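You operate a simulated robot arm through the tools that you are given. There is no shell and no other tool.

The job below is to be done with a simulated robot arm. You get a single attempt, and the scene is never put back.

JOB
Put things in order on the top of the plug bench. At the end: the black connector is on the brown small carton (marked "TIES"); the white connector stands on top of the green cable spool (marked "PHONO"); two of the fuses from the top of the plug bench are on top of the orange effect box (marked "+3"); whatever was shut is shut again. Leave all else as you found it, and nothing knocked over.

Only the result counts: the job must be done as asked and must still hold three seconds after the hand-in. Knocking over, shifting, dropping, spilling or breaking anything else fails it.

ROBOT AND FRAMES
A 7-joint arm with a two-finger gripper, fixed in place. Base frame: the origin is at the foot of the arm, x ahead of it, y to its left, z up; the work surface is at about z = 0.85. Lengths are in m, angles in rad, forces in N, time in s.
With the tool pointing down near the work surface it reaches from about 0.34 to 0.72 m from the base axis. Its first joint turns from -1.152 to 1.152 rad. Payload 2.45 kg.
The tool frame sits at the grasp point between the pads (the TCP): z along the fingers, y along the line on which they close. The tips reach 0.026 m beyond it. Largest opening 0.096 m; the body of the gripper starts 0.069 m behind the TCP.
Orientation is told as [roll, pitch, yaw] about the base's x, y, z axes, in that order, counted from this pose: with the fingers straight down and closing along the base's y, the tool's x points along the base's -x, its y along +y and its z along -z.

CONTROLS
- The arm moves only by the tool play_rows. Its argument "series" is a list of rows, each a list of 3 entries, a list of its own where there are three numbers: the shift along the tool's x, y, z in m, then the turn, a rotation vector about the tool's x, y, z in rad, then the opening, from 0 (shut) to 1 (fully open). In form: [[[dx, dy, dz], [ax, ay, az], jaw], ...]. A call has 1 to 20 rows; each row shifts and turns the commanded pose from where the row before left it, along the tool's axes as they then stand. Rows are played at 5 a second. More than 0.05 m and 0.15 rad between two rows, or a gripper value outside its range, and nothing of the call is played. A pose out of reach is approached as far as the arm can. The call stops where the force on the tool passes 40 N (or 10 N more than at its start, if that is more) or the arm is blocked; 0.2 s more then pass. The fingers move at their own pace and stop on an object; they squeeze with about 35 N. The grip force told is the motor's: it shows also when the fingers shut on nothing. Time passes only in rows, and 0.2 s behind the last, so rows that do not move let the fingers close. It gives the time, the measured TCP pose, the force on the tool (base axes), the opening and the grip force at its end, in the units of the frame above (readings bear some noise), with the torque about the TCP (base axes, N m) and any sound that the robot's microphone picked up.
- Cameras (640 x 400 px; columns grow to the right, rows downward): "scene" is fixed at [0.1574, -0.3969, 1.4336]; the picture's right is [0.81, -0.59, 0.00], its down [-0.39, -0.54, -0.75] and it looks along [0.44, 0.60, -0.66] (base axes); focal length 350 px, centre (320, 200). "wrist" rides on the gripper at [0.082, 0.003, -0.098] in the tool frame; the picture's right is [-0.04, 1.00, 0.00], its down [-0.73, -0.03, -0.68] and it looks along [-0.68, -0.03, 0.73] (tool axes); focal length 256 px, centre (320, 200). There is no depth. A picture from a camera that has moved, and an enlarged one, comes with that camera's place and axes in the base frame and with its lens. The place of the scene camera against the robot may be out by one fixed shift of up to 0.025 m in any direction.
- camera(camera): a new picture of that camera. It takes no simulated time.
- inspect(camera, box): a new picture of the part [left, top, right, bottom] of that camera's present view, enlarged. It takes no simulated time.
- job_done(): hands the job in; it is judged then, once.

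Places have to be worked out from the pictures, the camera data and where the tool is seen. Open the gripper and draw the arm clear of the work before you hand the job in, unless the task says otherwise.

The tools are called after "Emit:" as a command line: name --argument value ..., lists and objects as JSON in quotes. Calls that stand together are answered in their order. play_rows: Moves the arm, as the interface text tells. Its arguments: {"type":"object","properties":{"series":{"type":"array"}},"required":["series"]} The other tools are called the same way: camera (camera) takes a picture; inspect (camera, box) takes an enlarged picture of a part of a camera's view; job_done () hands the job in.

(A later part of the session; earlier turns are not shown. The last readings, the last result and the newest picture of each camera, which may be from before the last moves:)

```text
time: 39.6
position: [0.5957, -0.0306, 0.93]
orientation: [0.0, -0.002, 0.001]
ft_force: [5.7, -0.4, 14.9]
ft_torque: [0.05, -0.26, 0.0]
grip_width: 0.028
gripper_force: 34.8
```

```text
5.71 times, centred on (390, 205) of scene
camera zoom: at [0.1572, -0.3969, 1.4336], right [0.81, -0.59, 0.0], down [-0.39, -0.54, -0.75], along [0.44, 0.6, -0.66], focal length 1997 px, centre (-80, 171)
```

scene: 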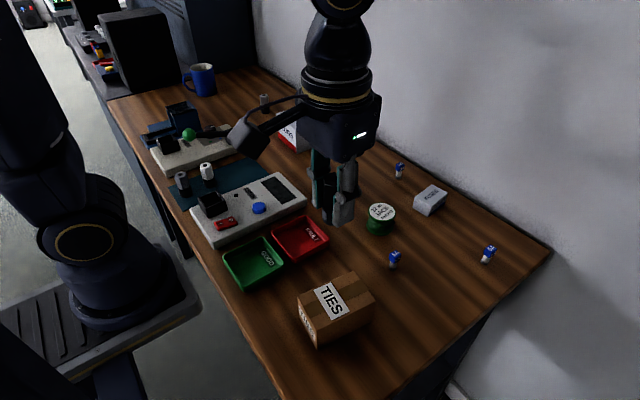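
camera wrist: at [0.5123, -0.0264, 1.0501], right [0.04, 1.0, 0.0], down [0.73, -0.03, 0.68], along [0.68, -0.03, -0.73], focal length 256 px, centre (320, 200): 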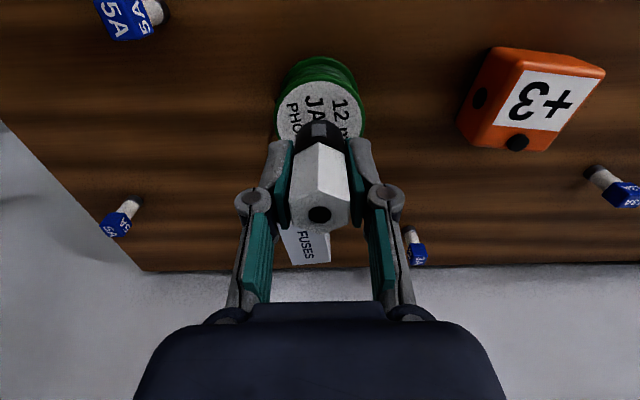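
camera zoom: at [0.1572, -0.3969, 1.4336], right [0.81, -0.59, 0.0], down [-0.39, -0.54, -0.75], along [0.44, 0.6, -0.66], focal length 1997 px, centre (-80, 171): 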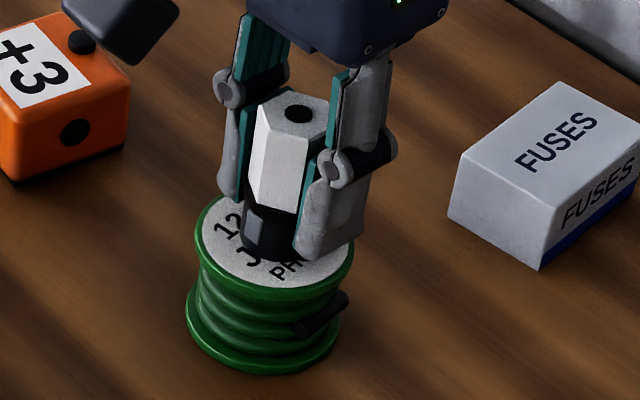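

Emit:
play_rows --series '[[[0, 0, -0.0008], [0, 0, 0], 0], [[0, 0, 0], [0, 0, 0], 0.33], [[0, 0, 0], [0, 0, 0], 0.4], [[0, 0, 0], [0, 0, 0], 0.5], [[0, 0, 0], [0, 0, 0], 0.6], [[0, 0, 0], [0, 0, 0], 0.6]]'

Emit:
inspect --camera "scene" --box '[350, 170, 430, 240]'

Emit:
camera --camera "wrist"

```text
time: 41.0
position: [0.5932, -0.0296, 0.9317]
orientation: [0.002, 0.001, 0.0]
ft_force: [0.1, -0.2, 0.4]
ft_torque: [-0.01, -0.01, -0.01]
grip_width: 0.0576
gripper_force: 0.1
```

```text
5.71 times, centred on (390, 205) of scene
camera zoom: at [0.1574, -0.3969, 1.4336], right [0.81, -0.59, 0.0], down [-0.39, -0.54, -0.75], along [0.44, 0.6, -0.66], focal length 1997 px, centre (-80, 171)
```

zoom: 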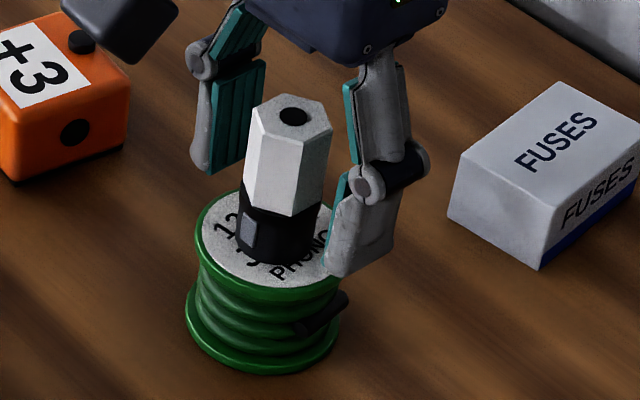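

```text
taken
camera wrist: at [0.5116, -0.0274, 1.0301], right [0.04, 1.0, 0.0], down [0.73, -0.03, 0.68], along [0.68, -0.03, -0.73], focal length 256 px, centre (320, 200)
```

wrist: 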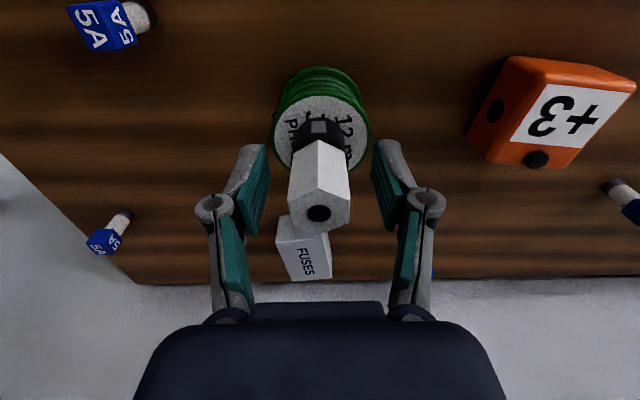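

The white connector stands centred on the spool. I'll rise and shift to view the orange box from close by.

Emit:
play_rows --series '[[[0, 0, -0.02], [0, 0, 0], 0.6], [[0, 0, -0.035], [0, 0, 0], 0.6], [[0, 0, -0.035], [0, 0, 0], 0.6], [[0, 0, -0.035], [0, 0, 0], 0.6], [[0, 0, -0.035], [0, 0, 0], 0.6], [[0.016, 0.03, 0], [0, 0, 0], 0.6], [[0.016, 0.03, 0], [0, 0, 0], 0.6], [[0.016, 0.03, 0], [0, 0, 0], 0.6], [[0.016, 0.0, 0], [0, 0, 0], 0.6], [[0, 0, 0], [0, 0, 0], 0.6]]'

Emit:
camera --camera "wrist"

Emit:
inspect --camera "wrist" --box '[240, 40, 480, 190]'

Emit:
inspect --camera "scene" --box '[310, 150, 430, 240]'

```text
time: 43.2
position: [0.5288, 0.0613, 1.0922]
orientation: [0.001, 0.0, 0.0]
ft_force: [-0.1, 0.8, 0.0]
ft_torque: [0.01, 0.0, 0.02]
grip_width: 0.0578
gripper_force: 0.0
```

```text
taken
camera wrist: at [0.4473, 0.0638, 1.1905], right [0.04, 1.0, 0.0], down [0.73, -0.03, 0.68], along [0.68, -0.03, -0.73], focal length 256 px, centre (320, 200)
```

wrist: 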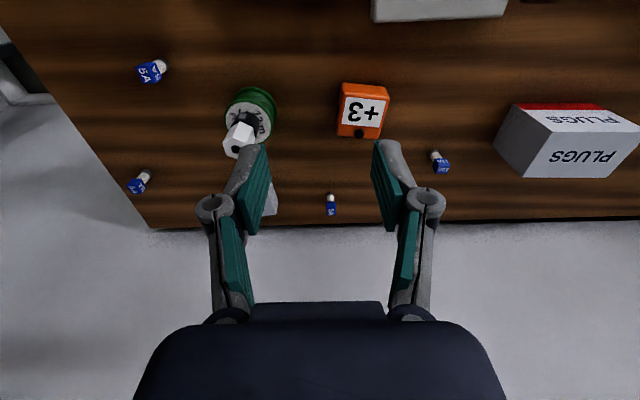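

```text
2.67 times, centred on (360, 115) of wrist
camera zoom: at [0.4473, 0.0638, 1.1905], right [0.04, 1.0, 0.0], down [0.73, -0.03, 0.68], along [0.68, -0.03, -0.73], focal length 683 px, centre (213, 427)
```

zoom: 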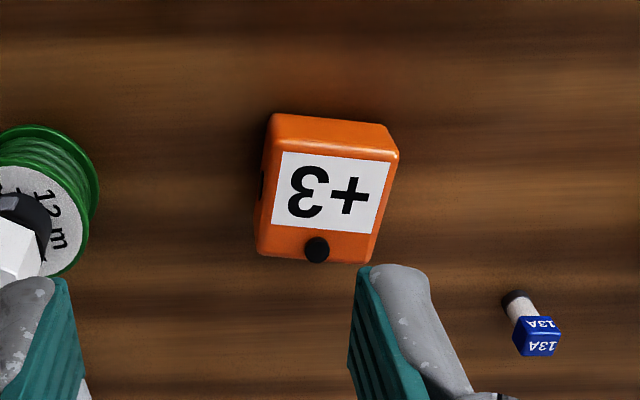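

```text
4.44 times, centred on (370, 195) of scene
camera zoom: at [0.1574, -0.3969, 1.4336], right [0.81, -0.59, 0.0], down [-0.39, -0.54, -0.75], along [0.44, 0.6, -0.66], focal length 1553 px, centre (98, 222)
```

zoom: 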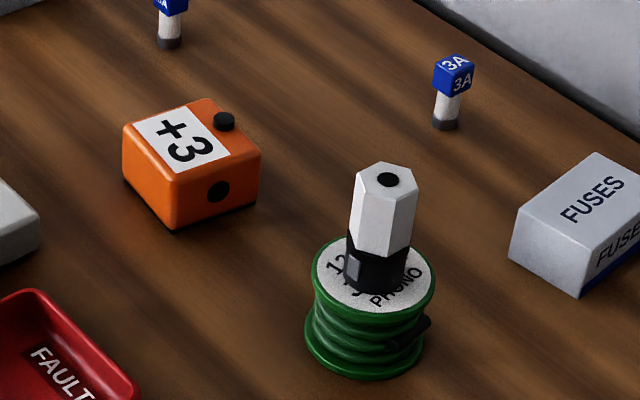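

The orange box top is about 0.055 m square, centred near (0.593, 0.11) at z≈0.884, with its knob near (0.611, 0.107). Next I'll look closely at the near 5A fuse to judge its height and yaw.

Emit:
play_rows --series '[[[0.01, -0.038, 0], [0, 0, 0], 0.6], [[0.01, -0.038, 0], [0, 0, 0], 0.6], [[0.01, -0.038, 0], [0, 0, 0], 0.6], [[0.01, -0.038, 0], [0, 0, 0], 0.6], [[0.01, -0.038, 0], [0, 0, 0], 0.6], [[0, 0, 0.03], [0, 0, 0], 0.6], [[0, 0, 0.03], [0, 0, 0], 0.6], [[0, 0, 0.03], [0, 0, 0], 0.6], [[0, 0, 0], [0, 0, 0], 0.6]]'

Emit:
camera --camera "wrist"

Emit:
inspect --camera "wrist" --box '[240, 60, 400, 160]'

Emit:
inspect --camera "scene" --box '[350, 220, 450, 290]'

```text
time: 45.2
position: [0.4804, -0.129, 1.0044]
orientation: [0.001, 0.0, 0.003]
ft_force: [0.4, 1.1, 0.9]
ft_torque: [0.01, -0.01, -0.01]
grip_width: 0.0576
gripper_force: 0.1
```

```text
taken
camera wrist: at [0.3987, -0.1267, 1.101], right [0.04, 1.0, 0.0], down [0.73, -0.03, 0.68], along [0.68, -0.03, -0.73], focal length 256 px, centre (320, 200)
```

wrist: 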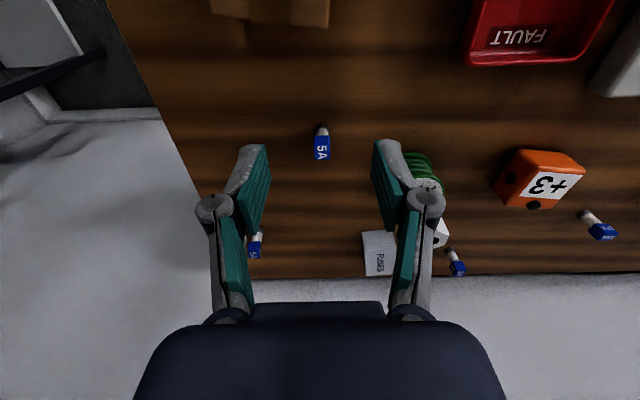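

```text
4.00 times, centred on (320, 110) of wrist
camera zoom: at [0.3987, -0.1267, 1.101], right [0.04, 1.0, 0.0], down [0.73, -0.03, 0.68], along [0.68, -0.03, -0.73], focal length 1024 px, centre (320, 560)
```

zoom: 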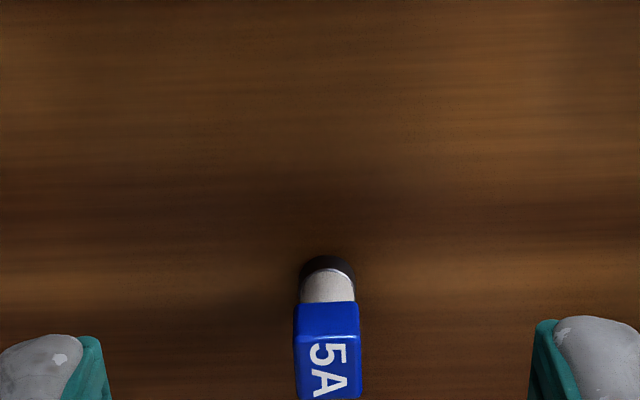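

```text
5.71 times, centred on (400, 255) of scene
camera zoom: at [0.1574, -0.3969, 1.4336], right [0.81, -0.59, 0.0], down [-0.39, -0.54, -0.75], along [0.44, 0.6, -0.66], focal length 1997 px, centre (-137, -114)
```

zoom: 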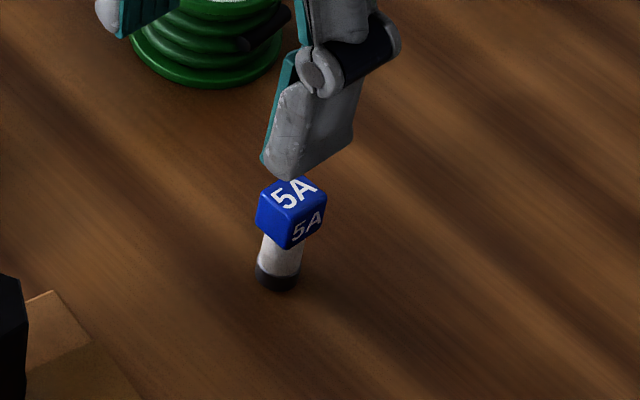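

The 5A fuse is squared with the base axes, standing at about (0.528, -0.131), with its cap at z≈0.881–0.897. I'll move over it at height first, so the camera housing clears the black connector, then descend partway and check.

Emit:
play_rows --series '[[[-0.024, -0.001, 0], [0, 0, 0], 0.5], [[-0.0236, -0.0007, 0], [0, 0, 0], 0.5], [[0, 0, 0], [0, 0, 0], 0.5], [[0, 0, 0.03], [0, 0, 0], 0.5], [[0, 0, 0.02], [0, 0, 0], 0.5], [[0, 0, 0], [0, 0, 0], 0.5]]'

Emit:
camera --camera "wrist"

Emit:
camera --camera "scene"

```text
time: 46.6
position: [0.5263, -0.1322, 0.9516]
orientation: [0.0, 0.0, 0.003]
ft_force: [0.0, -0.1, -0.2]
ft_torque: [-0.01, -0.01, 0.01]
grip_width: 0.0482
gripper_force: 0.2
```

```text
taken
camera wrist: at [0.445, -0.1295, 1.0504], right [0.04, 1.0, 0.0], down [0.73, -0.03, 0.68], along [0.68, -0.03, -0.73], focal length 256 px, centre (320, 200)
```

wrist: 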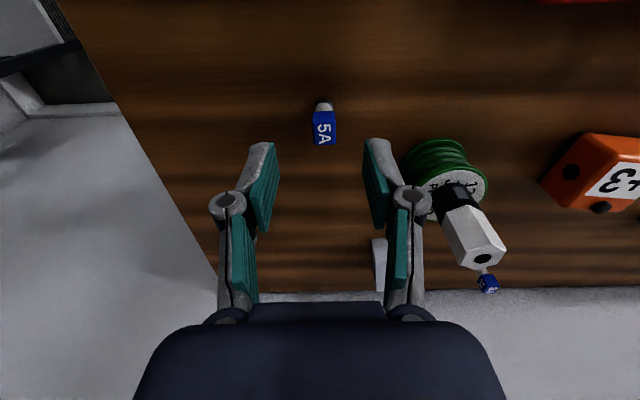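

```text
taken
```

scene: 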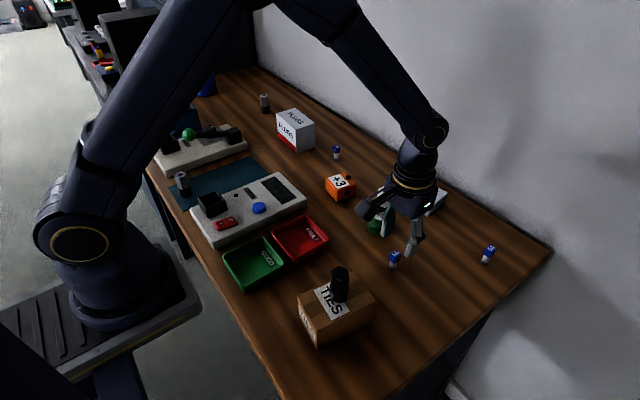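

The cap centre is at (0.528, -0.131), about 2 mm from the TCP. I'll correct, descend to z≈0.891 and grip.

Emit:
play_rows --series '[[[-0.001, 0.0015, 0.02], [0, 0, 0], 0.5], [[0, 0, 0.02], [0, 0, 0], 0.5], [[0, 0, 0.02], [0, 0, 0], 0.5], [[0, 0, 0], [0, 0, 0], 0.5]]'

Emit:
camera --camera "wrist"

Emit:
inspect --camera "scene" --box '[350, 220, 450, 290]'

```text
time: 47.6
position: [0.5267, -0.1302, 0.889]
orientation: [0.001, -0.001, 0.001]
ft_force: [0.2, 0.3, 0.4]
ft_torque: [0.03, -0.01, 0.01]
grip_width: 0.048
gripper_force: 0.1
```

```text
taken
camera wrist: at [0.4454, -0.1268, 0.9877], right [0.04, 1.0, 0.0], down [0.73, -0.03, 0.68], along [0.68, -0.03, -0.73], focal length 256 px, centre (320, 200)
```

wrist: 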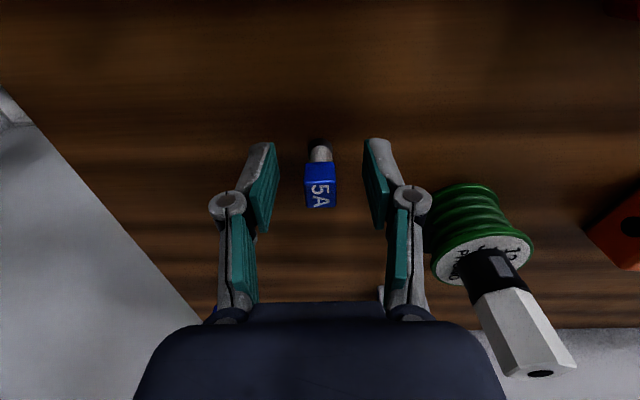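

```text
5.71 times, centred on (400, 255) of scene
camera zoom: at [0.1574, -0.3969, 1.4336], right [0.81, -0.59, 0.0], down [-0.39, -0.54, -0.75], along [0.44, 0.6, -0.66], focal length 1997 px, centre (-137, -114)
```

zoom: 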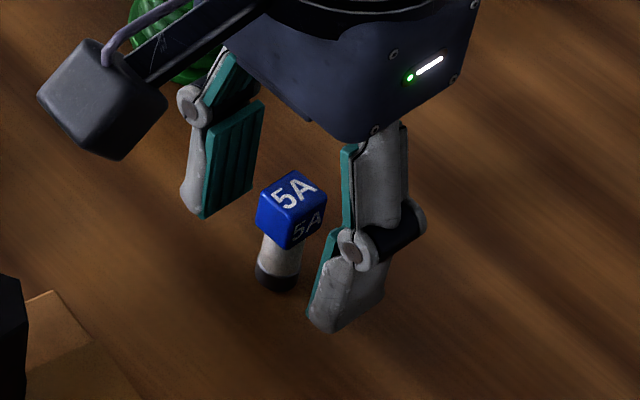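

The cap is centred in the pads. I'll close on it and lift.

Emit:
play_rows --series '[[[0, 0, 0], [0, 0, 0], 0.25], [[0, 0, 0], [0, 0, 0], 0.1], [[0, 0, 0], [0, 0, 0], 0], [[0, 0, 0], [0, 0, 0], 0], [[0, 0, 0], [0, 0, 0], 0]]'

Emit:
play_rows --series '[[[0, 0, -0.015], [0, 0, 0], 0], [[0, 0, -0.035], [0, 0, 0], 0], [[0, 0, -0.035], [0, 0, 0], 0], [[0, 0, -0.035], [0, 0, 0], 0], [[0, 0, -0.035], [0, 0, 0], 0], [[0, 0, 0], [0, 0, 0], 0]]'

Emit:
camera --camera "wrist"

```text
time: 48.8
position: [0.5277, -0.13, 0.8894]
orientation: [0.001, 0.0, -0.001]
ft_force: [-0.3, -0.4, -0.5]
ft_torque: [0.01, 0.0, 0.0]
grip_width: 0.014
gripper_force: 34.7
```

```text
time: 50.2
position: [0.528, -0.1323, 1.0493]
orientation: [-0.001, 0.001, -0.002]
ft_force: [0.0, 1.1, -0.3]
ft_torque: [-0.02, 0.0, 0.01]
grip_width: 0.0148
gripper_force: 35.0
```

```text
taken
camera wrist: at [0.4456, -0.1283, 1.1479], right [0.04, 1.0, 0.0], down [0.73, -0.03, 0.68], along [0.68, -0.03, -0.73], focal length 256 px, centre (320, 200)
```

wrist: 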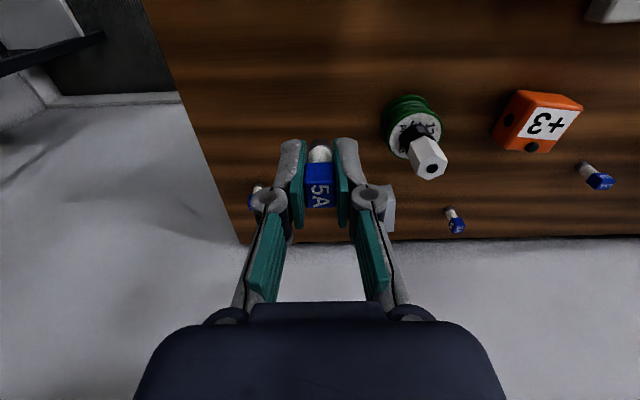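

Held at 14.5 mm. I'll move over to face the orange box for a precise measurement.

Emit:
play_rows --series '[[[0, 0.02, -0.02], [0, 0, 0], 0], [[0, 0.037, 0], [0, 0, 0], 0], [[0, 0.037, 0], [0, 0, 0], 0], [[0, 0.037, 0], [0, 0, 0], 0], [[0, 0.037, 0], [0, 0, 0], 0], [[0, 0.037, 0], [0, 0, 0], 0], [[0, 0.037, 0], [0, 0, 0], 0], [[0, 0, 0.02], [0, 0, 0], 0], [[0, 0, 0], [0, 0, 0], 0]]'

Emit:
camera --camera "wrist"

Emit:
inspect --camera "wrist" --box '[240, 70, 400, 170]'

```text
time: 52.2
position: [0.5282, 0.1122, 1.0429]
orientation: [-0.002, 0.0, 0.0]
ft_force: [-0.1, -0.5, 0.1]
ft_torque: [-0.02, 0.01, 0.02]
grip_width: 0.0143
gripper_force: 34.9
```

```text
taken
camera wrist: at [0.4467, 0.1152, 1.1422], right [0.04, 1.0, 0.0], down [0.73, -0.03, 0.68], along [0.68, -0.03, -0.73], focal length 256 px, centre (320, 200)
```

wrist: 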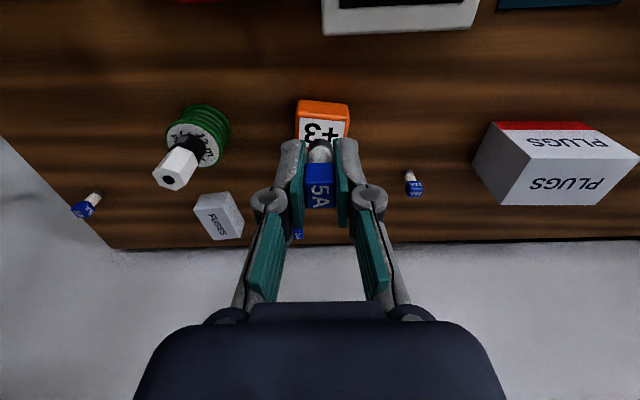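

```text
4.00 times, centred on (320, 120) of wrist
camera zoom: at [0.4467, 0.1152, 1.1422], right [0.04, 1.0, 0.0], down [0.73, -0.03, 0.68], along [0.68, -0.03, -0.73], focal length 1024 px, centre (320, 520)
```

zoom: 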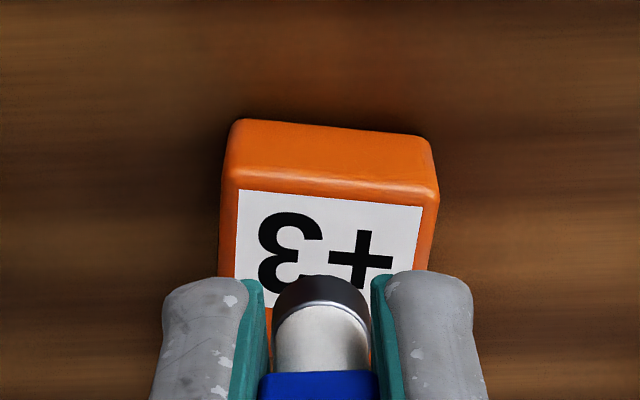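

The box measurements agree with the previous view. I'll place this fuse at the far-left part of the top, (0.602, 0.126), and leave (0.575, 0.096) for the second so the fingers clear both it and the knob.

Emit:
play_rows --series '[[[-0.037, 0.0069, 0], [0, 0, 0], 0], [[-0.0368, 0.0069, 0], [0, 0, 0], 0], [[0, 0, 0], [0, 0, 0], 0], [[0, 0, 0.035], [0, 0, 0], 0], [[0, 0, 0.035], [0, 0, 0], 0], [[0, 0, 0.026], [0, 0, 0], 0], [[0, 0, 0], [0, 0, 0], 0]]'

Emit:
inspect --camera "scene" --box '[300, 130, 400, 220]'

Emit:
camera --camera "wrist"

Emit:
inspect --camera "wrist" --box '[240, 60, 400, 210]'

```text
time: 53.8
position: [0.6019, 0.1266, 0.948]
orientation: [0.0, 0.0, 0.003]
ft_force: [-0.4, 0.3, -0.2]
ft_torque: [-0.01, 0.01, 0.04]
grip_width: 0.0144
gripper_force: 35.0
```

```text
4.44 times, centred on (350, 175) of scene
camera zoom: at [0.1574, -0.3969, 1.4336], right [0.81, -0.59, 0.0], down [-0.39, -0.54, -0.75], along [0.44, 0.6, -0.66], focal length 1553 px, centre (187, 311)
```

zoom: 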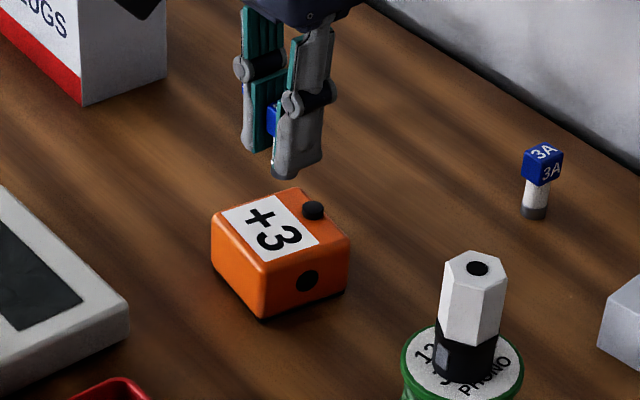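

```text
taken
camera wrist: at [0.5197, 0.1303, 1.0464], right [0.04, 1.0, 0.0], down [0.73, -0.03, 0.68], along [0.68, -0.03, -0.73], focal length 256 px, centre (320, 200)
```

wrist: 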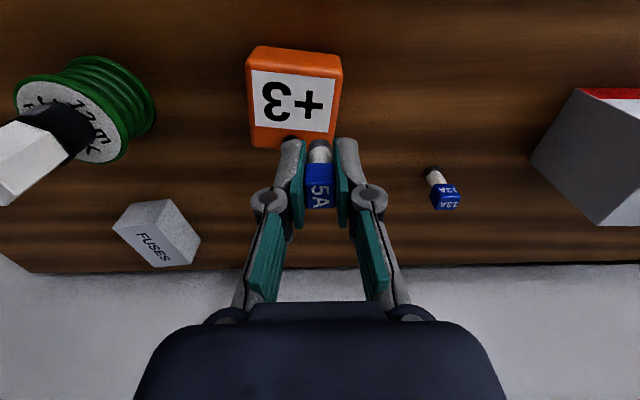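

```text
2.67 times, centred on (320, 135) of wrist
camera zoom: at [0.5197, 0.1303, 1.0464], right [0.04, 1.0, 0.0], down [0.73, -0.03, 0.68], along [0.68, -0.03, -0.73], focal length 683 px, centre (320, 373)
```

zoom: 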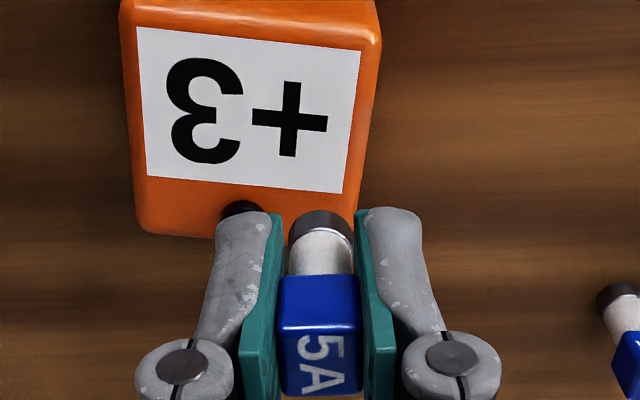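

Refined label corners suggest (0.600, 0.1235) is the safest spot. I'll adjust and lower slowly.

Emit:
play_rows --series '[[[0.002, -0.003, 0], [0, 0, 0], 0], [[0, 0, 0.01], [0, 0, 0], 0], [[0, 0, 0.006], [0, 0, 0], 0], [[0, 0, 0], [0, 0, 0], 0]]'

Emit:
play_rows --series '[[[0, 0, 0.002], [0, 0, 0], 0], [[0, 0, 0], [0, 0, 0], 0]]'

Emit:
inspect --camera "scene" --box '[310, 140, 370, 200]'

```text
time: 54.8
position: [0.6009, 0.1225, 0.9341]
orientation: [0.0, 0.002, 0.0]
ft_force: [-0.8, -0.1, -1.1]
ft_torque: [-0.01, -0.03, -0.04]
grip_width: 0.0145
gripper_force: 34.7
```

```text
time: 55.4
position: [0.6006, 0.1234, 0.9331]
orientation: [-0.001, 0.001, 0.0]
ft_force: [-0.3, -0.1, 0.2]
ft_torque: [0.0, 0.01, -0.02]
grip_width: 0.0145
gripper_force: 34.7
```

```text
6.67 times, centred on (340, 170) of scene
camera zoom: at [0.1574, -0.3969, 1.4336], right [0.81, -0.59, 0.0], down [-0.39, -0.54, -0.75], along [0.44, 0.6, -0.66], focal length 2330 px, centre (187, 400)
```

zoom: 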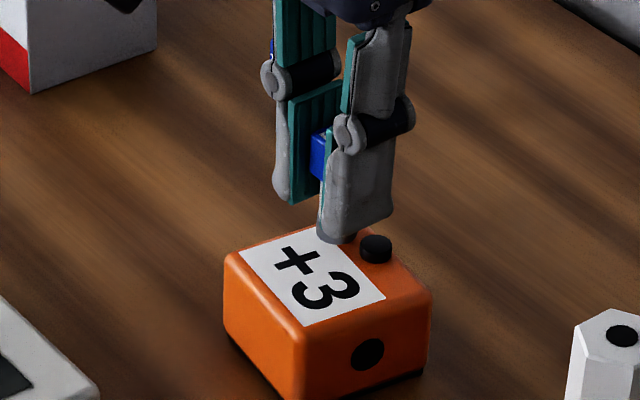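

Clear of the knob so far; I'll continue in small steps to contact.

Emit:
play_rows --series '[[[0, 0, 0.0025], [0, 0, 0], 0], [[0, 0, 0], [0, 0, 0], 0]]'

Emit:
play_rows --series '[[[0, 0, 0.0015], [0, 0, 0], 0], [[0, 0, 0], [0, 0, 0], 0]]'

Emit:
play_rows --series '[[[0, 0, 0.0015], [0, 0, 0], 0], [[0, 0, 0], [0, 0, 0], 0]]'

Emit:
inspect --camera "scene" --box '[310, 140, 370, 200]'

```text
time: 56.0
position: [0.6003, 0.1219, 0.9308]
orientation: [0.0, 0.0, 0.002]
ft_force: [-0.3, -0.6, -0.4]
ft_torque: [-0.03, 0.01, 0.0]
grip_width: 0.0145
gripper_force: 35.5
```

```text
time: 56.6
position: [0.6001, 0.122, 0.9298]
orientation: [-0.001, 0.0, 0.001]
ft_force: [0.4, -0.7, -0.1]
ft_torque: [0.0, -0.01, 0.02]
grip_width: 0.0143
gripper_force: 34.7
```

```text
time: 57.2
position: [0.601, 0.1223, 0.9287]
orientation: [0.001, -0.003, 0.001]
ft_force: [-6.5, -3.9, 22.4]
ft_torque: [-0.13, 0.2, -0.03]
grip_width: 0.0142
gripper_force: 35.2
```

```text
6.67 times, centred on (340, 170) of scene
camera zoom: at [0.1568, -0.3971, 1.4336], right [0.81, -0.59, 0.0], down [-0.39, -0.54, -0.75], along [0.44, 0.6, -0.66], focal length 2330 px, centre (187, 400)
```

zoom: 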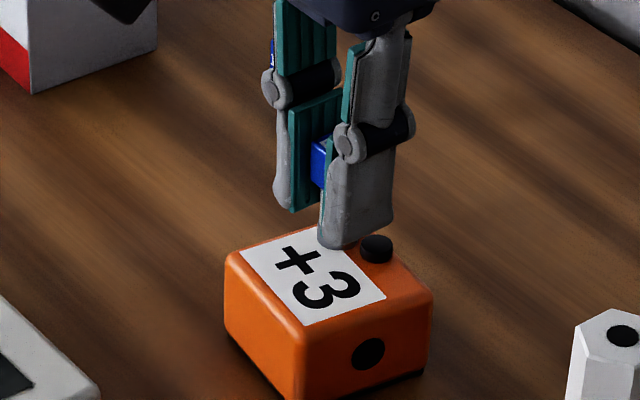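

The torque pattern shows the contact is at the fuse's base, centred under the TCP and not on the knob, so it's on the box top. I'll ease off and release gently.

Emit:
play_rows --series '[[[0, 0, -0.001], [0, 0, 0], 0], [[0, 0, 0], [0, 0, 0], 0]]'

```text
time: 57.8
position: [0.6012, 0.1233, 0.9286]
orientation: [-0.001, -0.005, 0.0]
ft_force: [1.6, -1.5, 14.9]
ft_torque: [-0.03, -0.05, -0.01]
grip_width: 0.0144
gripper_force: 34.9
```

Emit:
play_rows --series '[[[0, 0, -0.0008], [0, 0, 0], 0], [[0, 0, 0], [0, 0, 0], 0]]'

Emit:
play_rows --series '[[[0, 0, 0], [0, 0, 0], 0.2], [[0, 0, 0], [0, 0, 0], 0.25], [[0, 0, 0], [0, 0, 0], 0.32], [[0, 0, 0], [0, 0, 0], 0.4], [[0, 0, 0], [0, 0, 0], 0.4]]'

Emit:
camera --camera "wrist"

Emit:
inspect --camera "scene" --box '[310, 140, 370, 200]'

```text
time: 58.4
position: [0.5994, 0.1235, 0.9298]
orientation: [0.001, 0.0, 0.002]
ft_force: [2.6, 1.1, 7.2]
ft_torque: [0.05, -0.16, 0.0]
grip_width: 0.0142
gripper_force: 34.8
```

```text
time: 59.6
position: [0.5994, 0.1228, 0.9301]
orientation: [0.0, -0.001, 0.0]
ft_force: [-0.5, -0.6, 0.4]
ft_torque: [0.01, 0.01, -0.02]
grip_width: 0.0384
gripper_force: 0.1
```

```text
taken
camera wrist: at [0.5181, 0.1258, 1.0275], right [0.04, 1.0, 0.0], down [0.73, -0.03, 0.68], along [0.68, -0.03, -0.73], focal length 256 px, centre (320, 200)
```

wrist: 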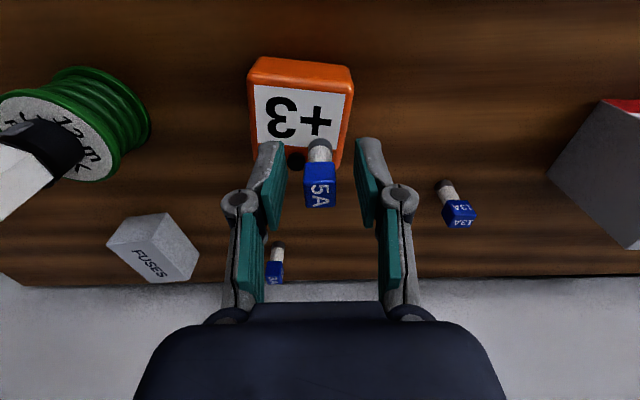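

```text
6.67 times, centred on (340, 170) of scene
camera zoom: at [0.1574, -0.3969, 1.4336], right [0.81, -0.59, 0.0], down [-0.39, -0.54, -0.75], along [0.44, 0.6, -0.66], focal length 2330 px, centre (187, 400)
```

zoom: 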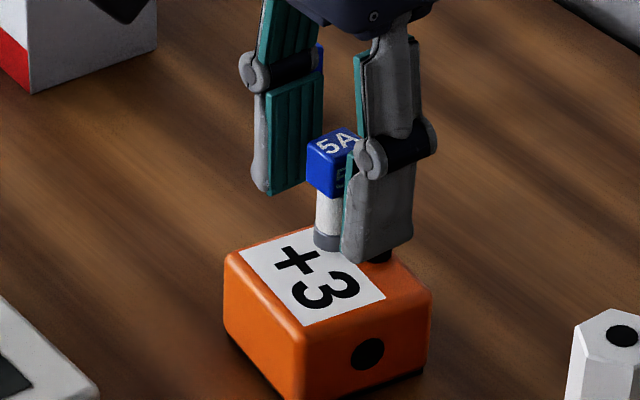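

The fuse stands on the box. I'll rise straight up, then go to view the 13A fuse.

Emit:
play_rows --series '[[[0, 0, -0.015], [0, 0, 0], 0.4], [[0, 0, -0.03], [0, 0, 0], 0.4], [[0, 0, -0.035], [0, 0, 0], 0.4], [[0, 0, -0.03], [0, 0, 0], 0.4], [[0, 0.035, 0], [0, 0, 0], 0.4], [[0, 0.035, 0], [0, 0, 0], 0.4], [[0, 0.03, 0], [0, 0, 0], 0.4], [[0, 0, 0], [0, 0, 0], 0.4]]'

Emit:
camera --camera "wrist"

Emit:
inspect --camera "wrist" --box '[240, 90, 400, 190]'

Emit:
inspect --camera "scene" --box '[260, 90, 380, 210]'

```text
time: 61.4
position: [0.5995, 0.2222, 1.039]
orientation: [0.001, 0.0, 0.001]
ft_force: [1.4, -0.1, -0.8]
ft_torque: [0.02, -0.01, 0.02]
grip_width: 0.0387
gripper_force: 0.0
```

```text
taken
camera wrist: at [0.5177, 0.2249, 1.1378], right [0.04, 1.0, 0.0], down [0.73, -0.03, 0.68], along [0.68, -0.03, -0.73], focal length 256 px, centre (320, 200)
```

wrist: 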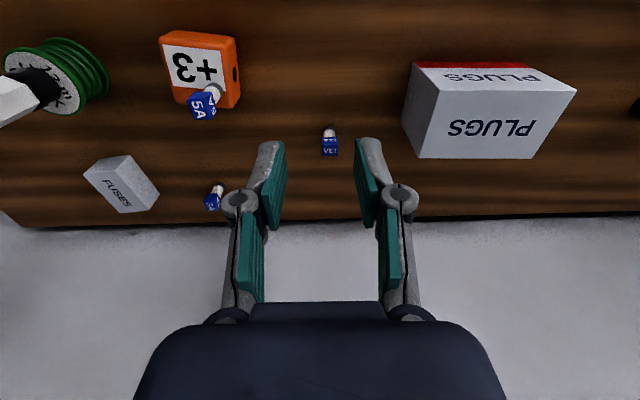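

```text
4.00 times, centred on (320, 140) of wrist
camera zoom: at [0.5177, 0.2249, 1.1378], right [0.04, 1.0, 0.0], down [0.73, -0.03, 0.68], along [0.68, -0.03, -0.73], focal length 1024 px, centre (320, 440)
```

zoom: 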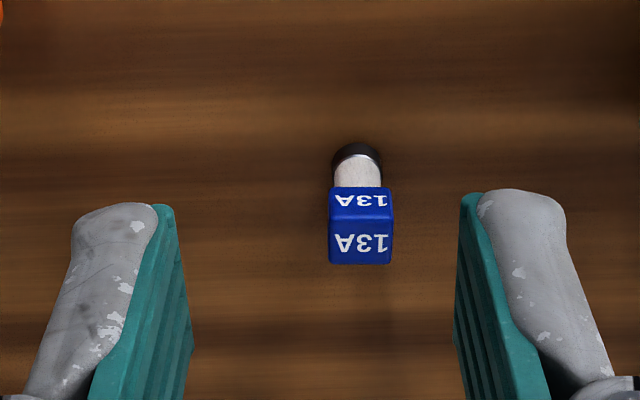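

```text
3.33 times, centred on (320, 150) of scene
camera zoom: at [0.1574, -0.3969, 1.4336], right [0.81, -0.59, 0.0], down [-0.39, -0.54, -0.75], along [0.44, 0.6, -0.66], focal length 1165 px, centre (320, 367)
```

zoom: 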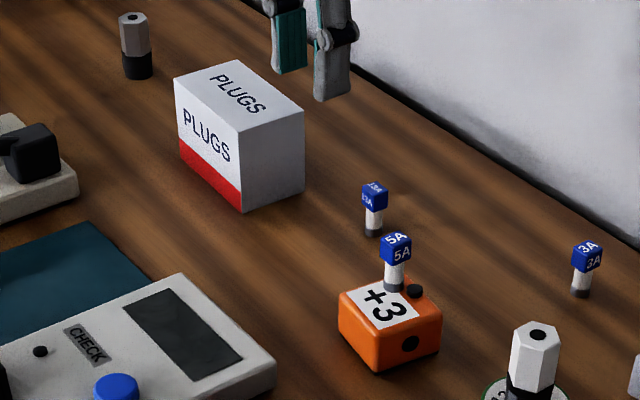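

13A is also squared to the axes, at about (0.669, 0.229), and PLUGS is clear (its near side is at y≈0.317). I'll move above it and descend partway.

Emit:
play_rows --series '[[[-0.035, 0.004, 0], [0, 0, 0], 0.5], [[-0.0345, 0.003, 0], [0, 0, 0], 0.5], [[0, 0, 0], [0, 0, 0], 0.5], [[0, 0, 0.03], [0, 0, 0], 0.5], [[0, 0, 0.03], [0, 0, 0], 0.5], [[0, 0, 0.02], [0, 0, 0], 0.5], [[0, 0, 0], [0, 0, 0], 0.5]]'

Emit:
camera --camera "wrist"

Emit:
camera --camera "scene"

```text
time: 63.0
position: [0.6698, 0.2304, 0.9596]
orientation: [0.0, 0.0, -0.001]
ft_force: [0.1, 0.3, -0.7]
ft_torque: [-0.02, 0.01, 0.01]
grip_width: 0.0481
gripper_force: 0.0
```

```text
taken
camera wrist: at [0.5879, 0.2324, 1.0576], right [0.04, 1.0, 0.0], down [0.73, -0.03, 0.68], along [0.68, -0.03, -0.73], focal length 256 px, centre (320, 200)
```

wrist: 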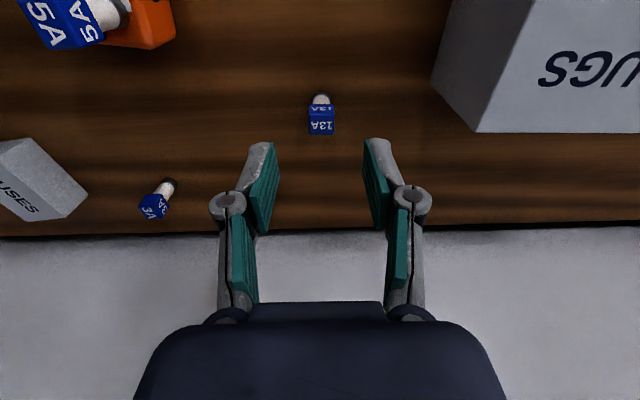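

```text
taken
```

scene: 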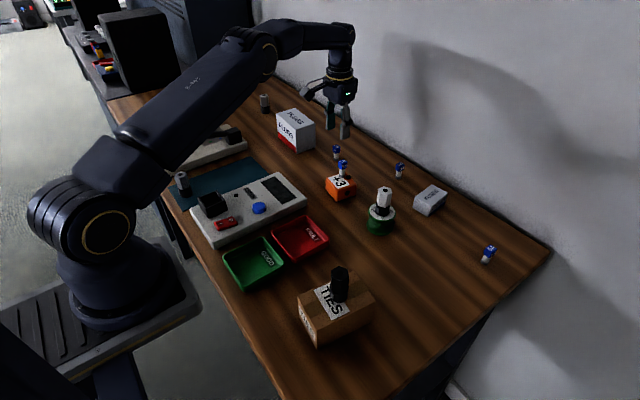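

Aligned within 1 mm. I'll descend to z≈0.890 and close on the cap.

Emit:
play_rows --series '[[[0, -0.001, 0.025], [0, 0, 0], 0.5], [[0, 0, 0.025], [0, 0, 0], 0.5], [[0, 0, 0.0195], [0, 0, 0], 0.5], [[0, 0, 0], [0, 0, 0], 0.5]]'

Emit:
camera --camera "wrist"

```text
time: 64.0
position: [0.6701, 0.2299, 0.8912]
orientation: [0.0, -0.001, 0.001]
ft_force: [0.4, -0.5, -0.4]
ft_torque: [-0.02, 0.0, -0.02]
grip_width: 0.0483
gripper_force: 0.0
```

```text
taken
camera wrist: at [0.587, 0.2326, 0.9888], right [0.04, 1.0, 0.0], down [0.73, -0.03, 0.68], along [0.68, -0.03, -0.73], focal length 256 px, centre (320, 200)
```

wrist: 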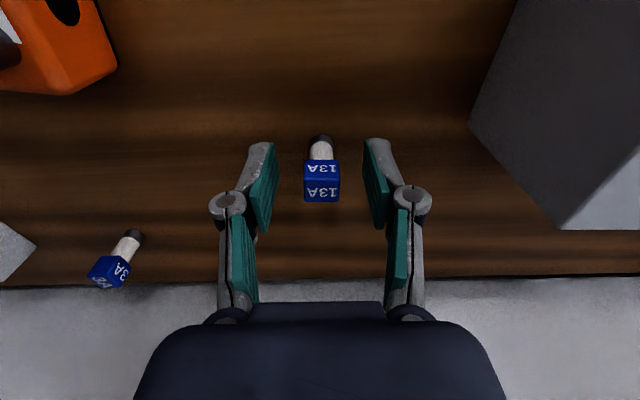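

Centred; closing and lifting.

Emit:
play_rows --series '[[[0, 0, 0], [0, 0, 0], 0.25], [[0, 0, 0], [0, 0, 0], 0.1], [[0, 0, 0], [0, 0, 0], 0], [[0, 0, 0], [0, 0, 0], 0], [[0, 0, 0], [0, 0, 0], 0]]'

Emit:
play_rows --series '[[[0, 0, -0.015], [0, 0, 0], 0], [[0, 0, -0.035], [0, 0, 0], 0], [[0, 0, -0.035], [0, 0, 0], 0], [[0, 0, -0.035], [0, 0, 0], 0], [[0, 0, -0.035], [0, 0, 0], 0], [[0, 0, 0], [0, 0, 0], 0]]'

Emit:
camera --camera "wrist"

```text
time: 65.2
position: [0.6693, 0.2294, 0.8909]
orientation: [-0.001, 0.002, 0.0]
ft_force: [0.3, 0.5, -0.5]
ft_torque: [-0.03, -0.02, -0.04]
grip_width: 0.0153
gripper_force: 34.8
```

```text
time: 66.6
position: [0.6699, 0.2292, 1.0443]
orientation: [0.0, -0.001, -0.001]
ft_force: [-0.4, 0.4, -0.5]
ft_torque: [-0.01, -0.01, 0.03]
grip_width: 0.0154
gripper_force: 35.2
```

```text
taken
camera wrist: at [0.5878, 0.2323, 1.1439], right [0.04, 1.0, 0.0], down [0.73, -0.03, 0.68], along [0.68, -0.03, -0.73], focal length 256 px, centre (320, 200)
```

wrist: 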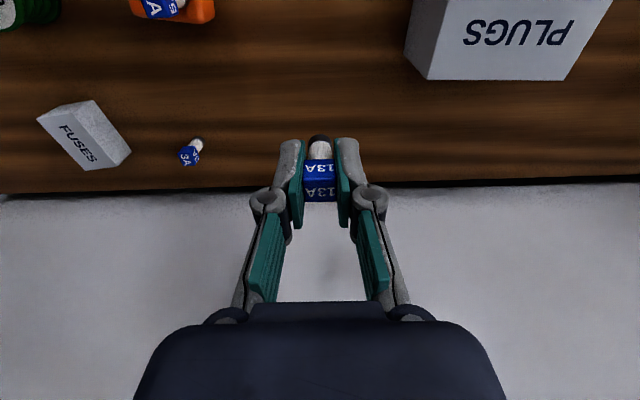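

13A is held. I'll carry it at height to over the near-right part of the box top at (0.573, 0.096), with about 26 mm x-separation from the first fuse, and check the view.

Emit:
play_rows --series '[[[0.02425, -0.0333, 0], [0, 0, 0], 0], [[0.02425, -0.0333, 0], [0, 0, 0], 0], [[0.02425, -0.0333, 0], [0, 0, 0], 0], [[0.02425, -0.0333, 0], [0, 0, 0], 0], [[0, 0, 0], [0, 0, 0], 0], [[0, 0, 0.03], [0, 0, 0], 0], [[0, 0, 0.03], [0, 0, 0], 0], [[0, 0, 0], [0, 0, 0], 0]]'

Emit:
camera --camera "wrist"

Emit:
inspect --camera "wrist" --box '[240, 90, 400, 230]'

Emit:
inspect --camera "scene" --box '[300, 110, 380, 210]'

```text
time: 68.4
position: [0.5759, 0.0946, 0.9839]
orientation: [0.0, 0.0, 0.001]
ft_force: [0.4, 0.1, -0.1]
ft_torque: [0.03, -0.03, -0.02]
grip_width: 0.0152
gripper_force: 35.3
```

```text
taken
camera wrist: at [0.4929, 0.0978, 1.0823], right [0.04, 1.0, 0.0], down [0.73, -0.03, 0.68], along [0.68, -0.03, -0.73], focal length 256 px, centre (320, 200)
```

wrist: 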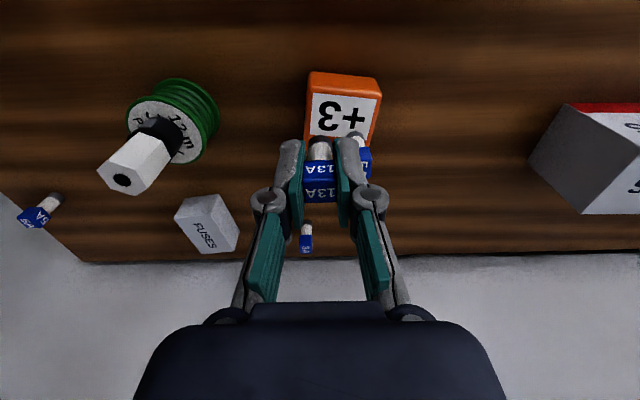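

```text
2.86 times, centred on (320, 160) of wrist
camera zoom: at [0.4929, 0.0978, 1.0823], right [0.04, 1.0, 0.0], down [0.73, -0.03, 0.68], along [0.68, -0.03, -0.73], focal length 731 px, centre (320, 314)
```

zoom: 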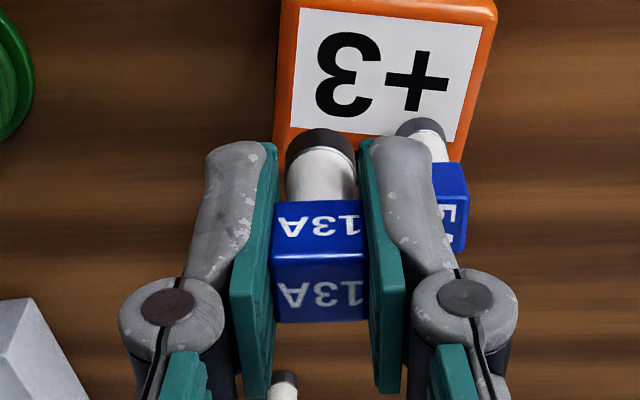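

```text
4.00 times, centred on (340, 160) of scene
camera zoom: at [0.1574, -0.3969, 1.4336], right [0.81, -0.59, 0.0], down [-0.39, -0.54, -0.75], along [0.44, 0.6, -0.66], focal length 1398 px, centre (240, 360)
```

zoom: 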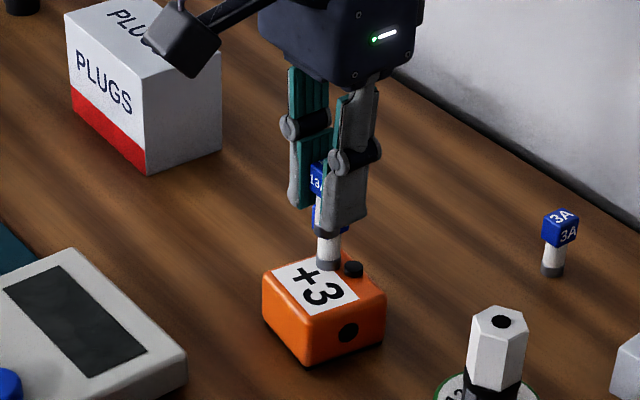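

The label corner maps to (0.564, 0.090), consistent with before. I'll shift by (-3, +2) mm and lower to just above contact (expected TCP z≈0.930).

Emit:
play_rows --series '[[[0.003, 0.002, 0], [0, 0, 0], 0], [[0, 0, 0.02], [0, 0, 0], 0], [[0, 0, 0.018], [0, 0, 0], 0], [[0, 0, 0.008], [0, 0, 0], 0], [[0, 0, 0], [0, 0, 0], 0]]'

Emit:
inspect --camera "scene" --box '[310, 140, 370, 200]'

Emit:
inspect --camera "wrist" --box '[240, 70, 440, 230]'

```text
time: 69.6
position: [0.5684, 0.0956, 0.9378]
orientation: [-0.001, -0.001, 0.0]
ft_force: [-0.2, 0.4, 0.3]
ft_torque: [0.0, 0.0, -0.01]
grip_width: 0.0155
gripper_force: 35.2
```

```text
6.67 times, centred on (340, 170) of scene
camera zoom: at [0.1574, -0.3969, 1.4336], right [0.81, -0.59, 0.0], down [-0.39, -0.54, -0.75], along [0.44, 0.6, -0.66], focal length 2330 px, centre (187, 400)
```

zoom: 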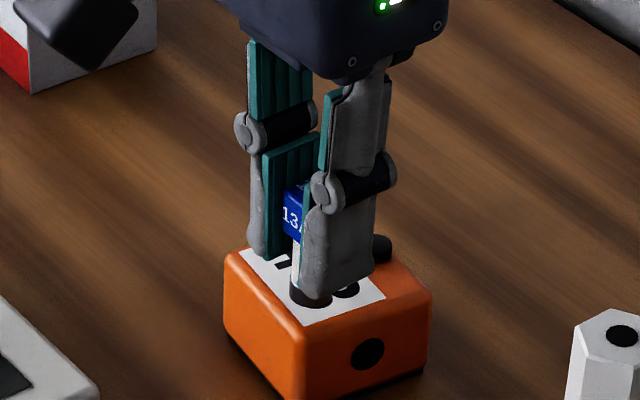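

```text
2.50 times, centred on (340, 150) of wrist
camera zoom: at [0.4873, 0.0995, 1.0364], right [0.04, 1.0, 0.0], down [0.73, -0.03, 0.68], along [0.68, -0.03, -0.73], focal length 640 px, centre (270, 325)
```

zoom: 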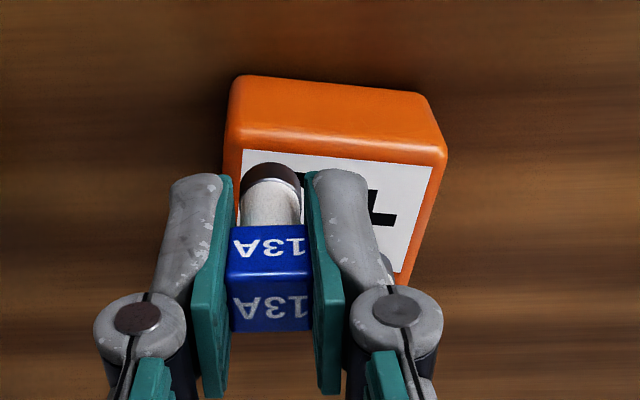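

The base is about 1 mm short of the label's near edge, so I'll nudge +4 mm in x and +1 mm in y, then lower in small steps.

Emit:
play_rows --series '[[[-0.004, 0.001, 0], [0, 0, 0], 0], [[0, 0, 0], [0, 0, 0], 0], [[0, 0, 0.003], [0, 0, 0], 0], [[0, 0, 0], [0, 0, 0], 0]]'

Emit:
inspect --camera "wrist" --box '[240, 70, 440, 230]'

Emit:
play_rows --series '[[[0, 0, 0.0015], [0, 0, 0], 0], [[0, 0, 0], [0, 0, 0], 0]]'

Emit:
play_rows --series '[[[0, 0, 0.0015], [0, 0, 0], 0], [[0, 0, 0], [0, 0, 0], 0]]'

```text
time: 70.6
position: [0.5746, 0.0981, 0.9347]
orientation: [0.002, 0.001, 0.0]
ft_force: [-0.2, 0.4, -0.8]
ft_torque: [0.01, -0.06, 0.01]
grip_width: 0.0155
gripper_force: 34.7
```

```text
2.50 times, centred on (340, 150) of wrist
camera zoom: at [0.4922, 0.1016, 1.0335], right [0.04, 1.0, 0.0], down [0.73, -0.03, 0.68], along [0.68, -0.03, -0.73], focal length 640 px, centre (270, 325)
```

zoom: 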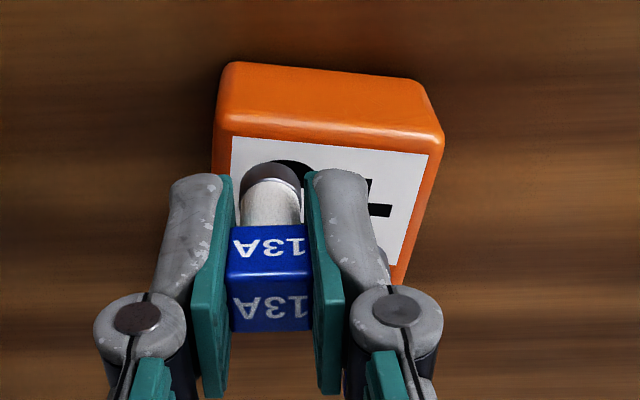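

```text
time: 71.2
position: [0.5732, 0.0974, 0.9341]
orientation: [0.0, 0.0, 0.0]
ft_force: [-0.2, -0.7, -0.7]
ft_torque: [-0.01, 0.02, 0.01]
grip_width: 0.0153
gripper_force: 35.1
```

```text
time: 71.8
position: [0.5741, 0.098, 0.9316]
orientation: [0.0, -0.001, -0.001]
ft_force: [-0.3, 0.1, -0.3]
ft_torque: [0.04, 0.01, 0.0]
grip_width: 0.0155
gripper_force: 34.8
```

Now well inside the label. I'll continue to contact.

Emit:
play_rows --series '[[[0, 0, 0.0012], [0, 0, 0], 0], [[0, 0, 0], [0, 0, 0], 0]]'

Emit:
play_rows --series '[[[0, 0, 0.0012], [0, 0, 0], 0], [[0, 0, 0], [0, 0, 0], 0]]'

```text
time: 72.4
position: [0.5733, 0.0985, 0.9306]
orientation: [-0.001, 0.001, -0.001]
ft_force: [-0.5, 0.3, 0.2]
ft_torque: [-0.04, 0.01, -0.03]
grip_width: 0.0155
gripper_force: 35.0
```

```text
time: 73.0
position: [0.5735, 0.0993, 0.9301]
orientation: [0.0, 0.001, 0.002]
ft_force: [-2.5, 0.5, 4.8]
ft_torque: [0.03, 0.07, -0.03]
grip_width: 0.0154
gripper_force: 35.1
```

Light contact (4.8 N). I'll open gradually, only to about 31 mm, to stay clear of the first fuse.

Emit:
play_rows --series '[[[0, 0, 0], [0, 0, 0], 0.2], [[0, 0, 0], [0, 0, 0], 0.26], [[0, 0, 0], [0, 0, 0], 0.32], [[0, 0, 0], [0, 0, 0], 0.32], [[0, 0, 0], [0, 0, 0], 0.32]]'

Emit:
inspect --camera "wrist" --box '[240, 70, 440, 230]'

Emit:
inspect --camera "scene" --box '[310, 130, 370, 200]'

```text
time: 74.2
position: [0.5741, 0.0985, 0.9301]
orientation: [0.0, -0.001, 0.0]
ft_force: [-0.1, -0.1, -0.6]
ft_torque: [0.0, 0.04, 0.01]
grip_width: 0.0312
gripper_force: 0.1
```

```text
2.50 times, centred on (340, 150) of wrist
camera zoom: at [0.492, 0.1017, 1.0285], right [0.04, 1.0, 0.0], down [0.73, -0.03, 0.68], along [0.68, -0.03, -0.73], focal length 640 px, centre (270, 325)
```

zoom: 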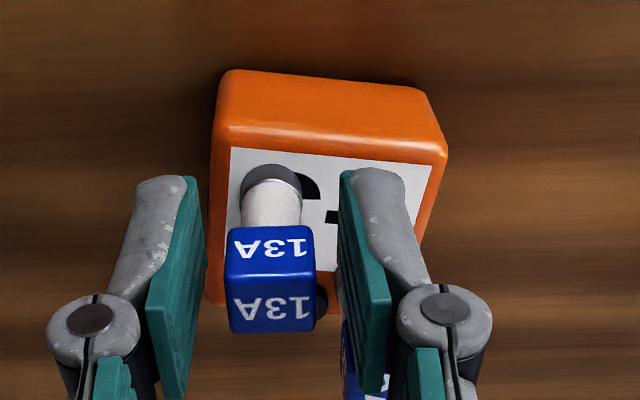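

```text
5.71 times, centred on (340, 165) of scene
camera zoom: at [0.1574, -0.3969, 1.4336], right [0.81, -0.59, 0.0], down [-0.39, -0.54, -0.75], along [0.44, 0.6, -0.66], focal length 1997 px, centre (206, 400)
```

zoom: 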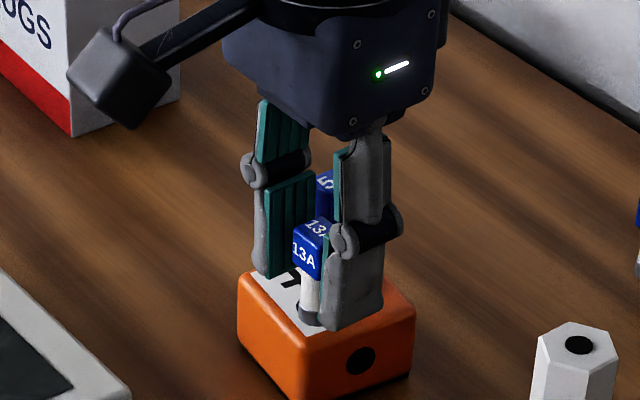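

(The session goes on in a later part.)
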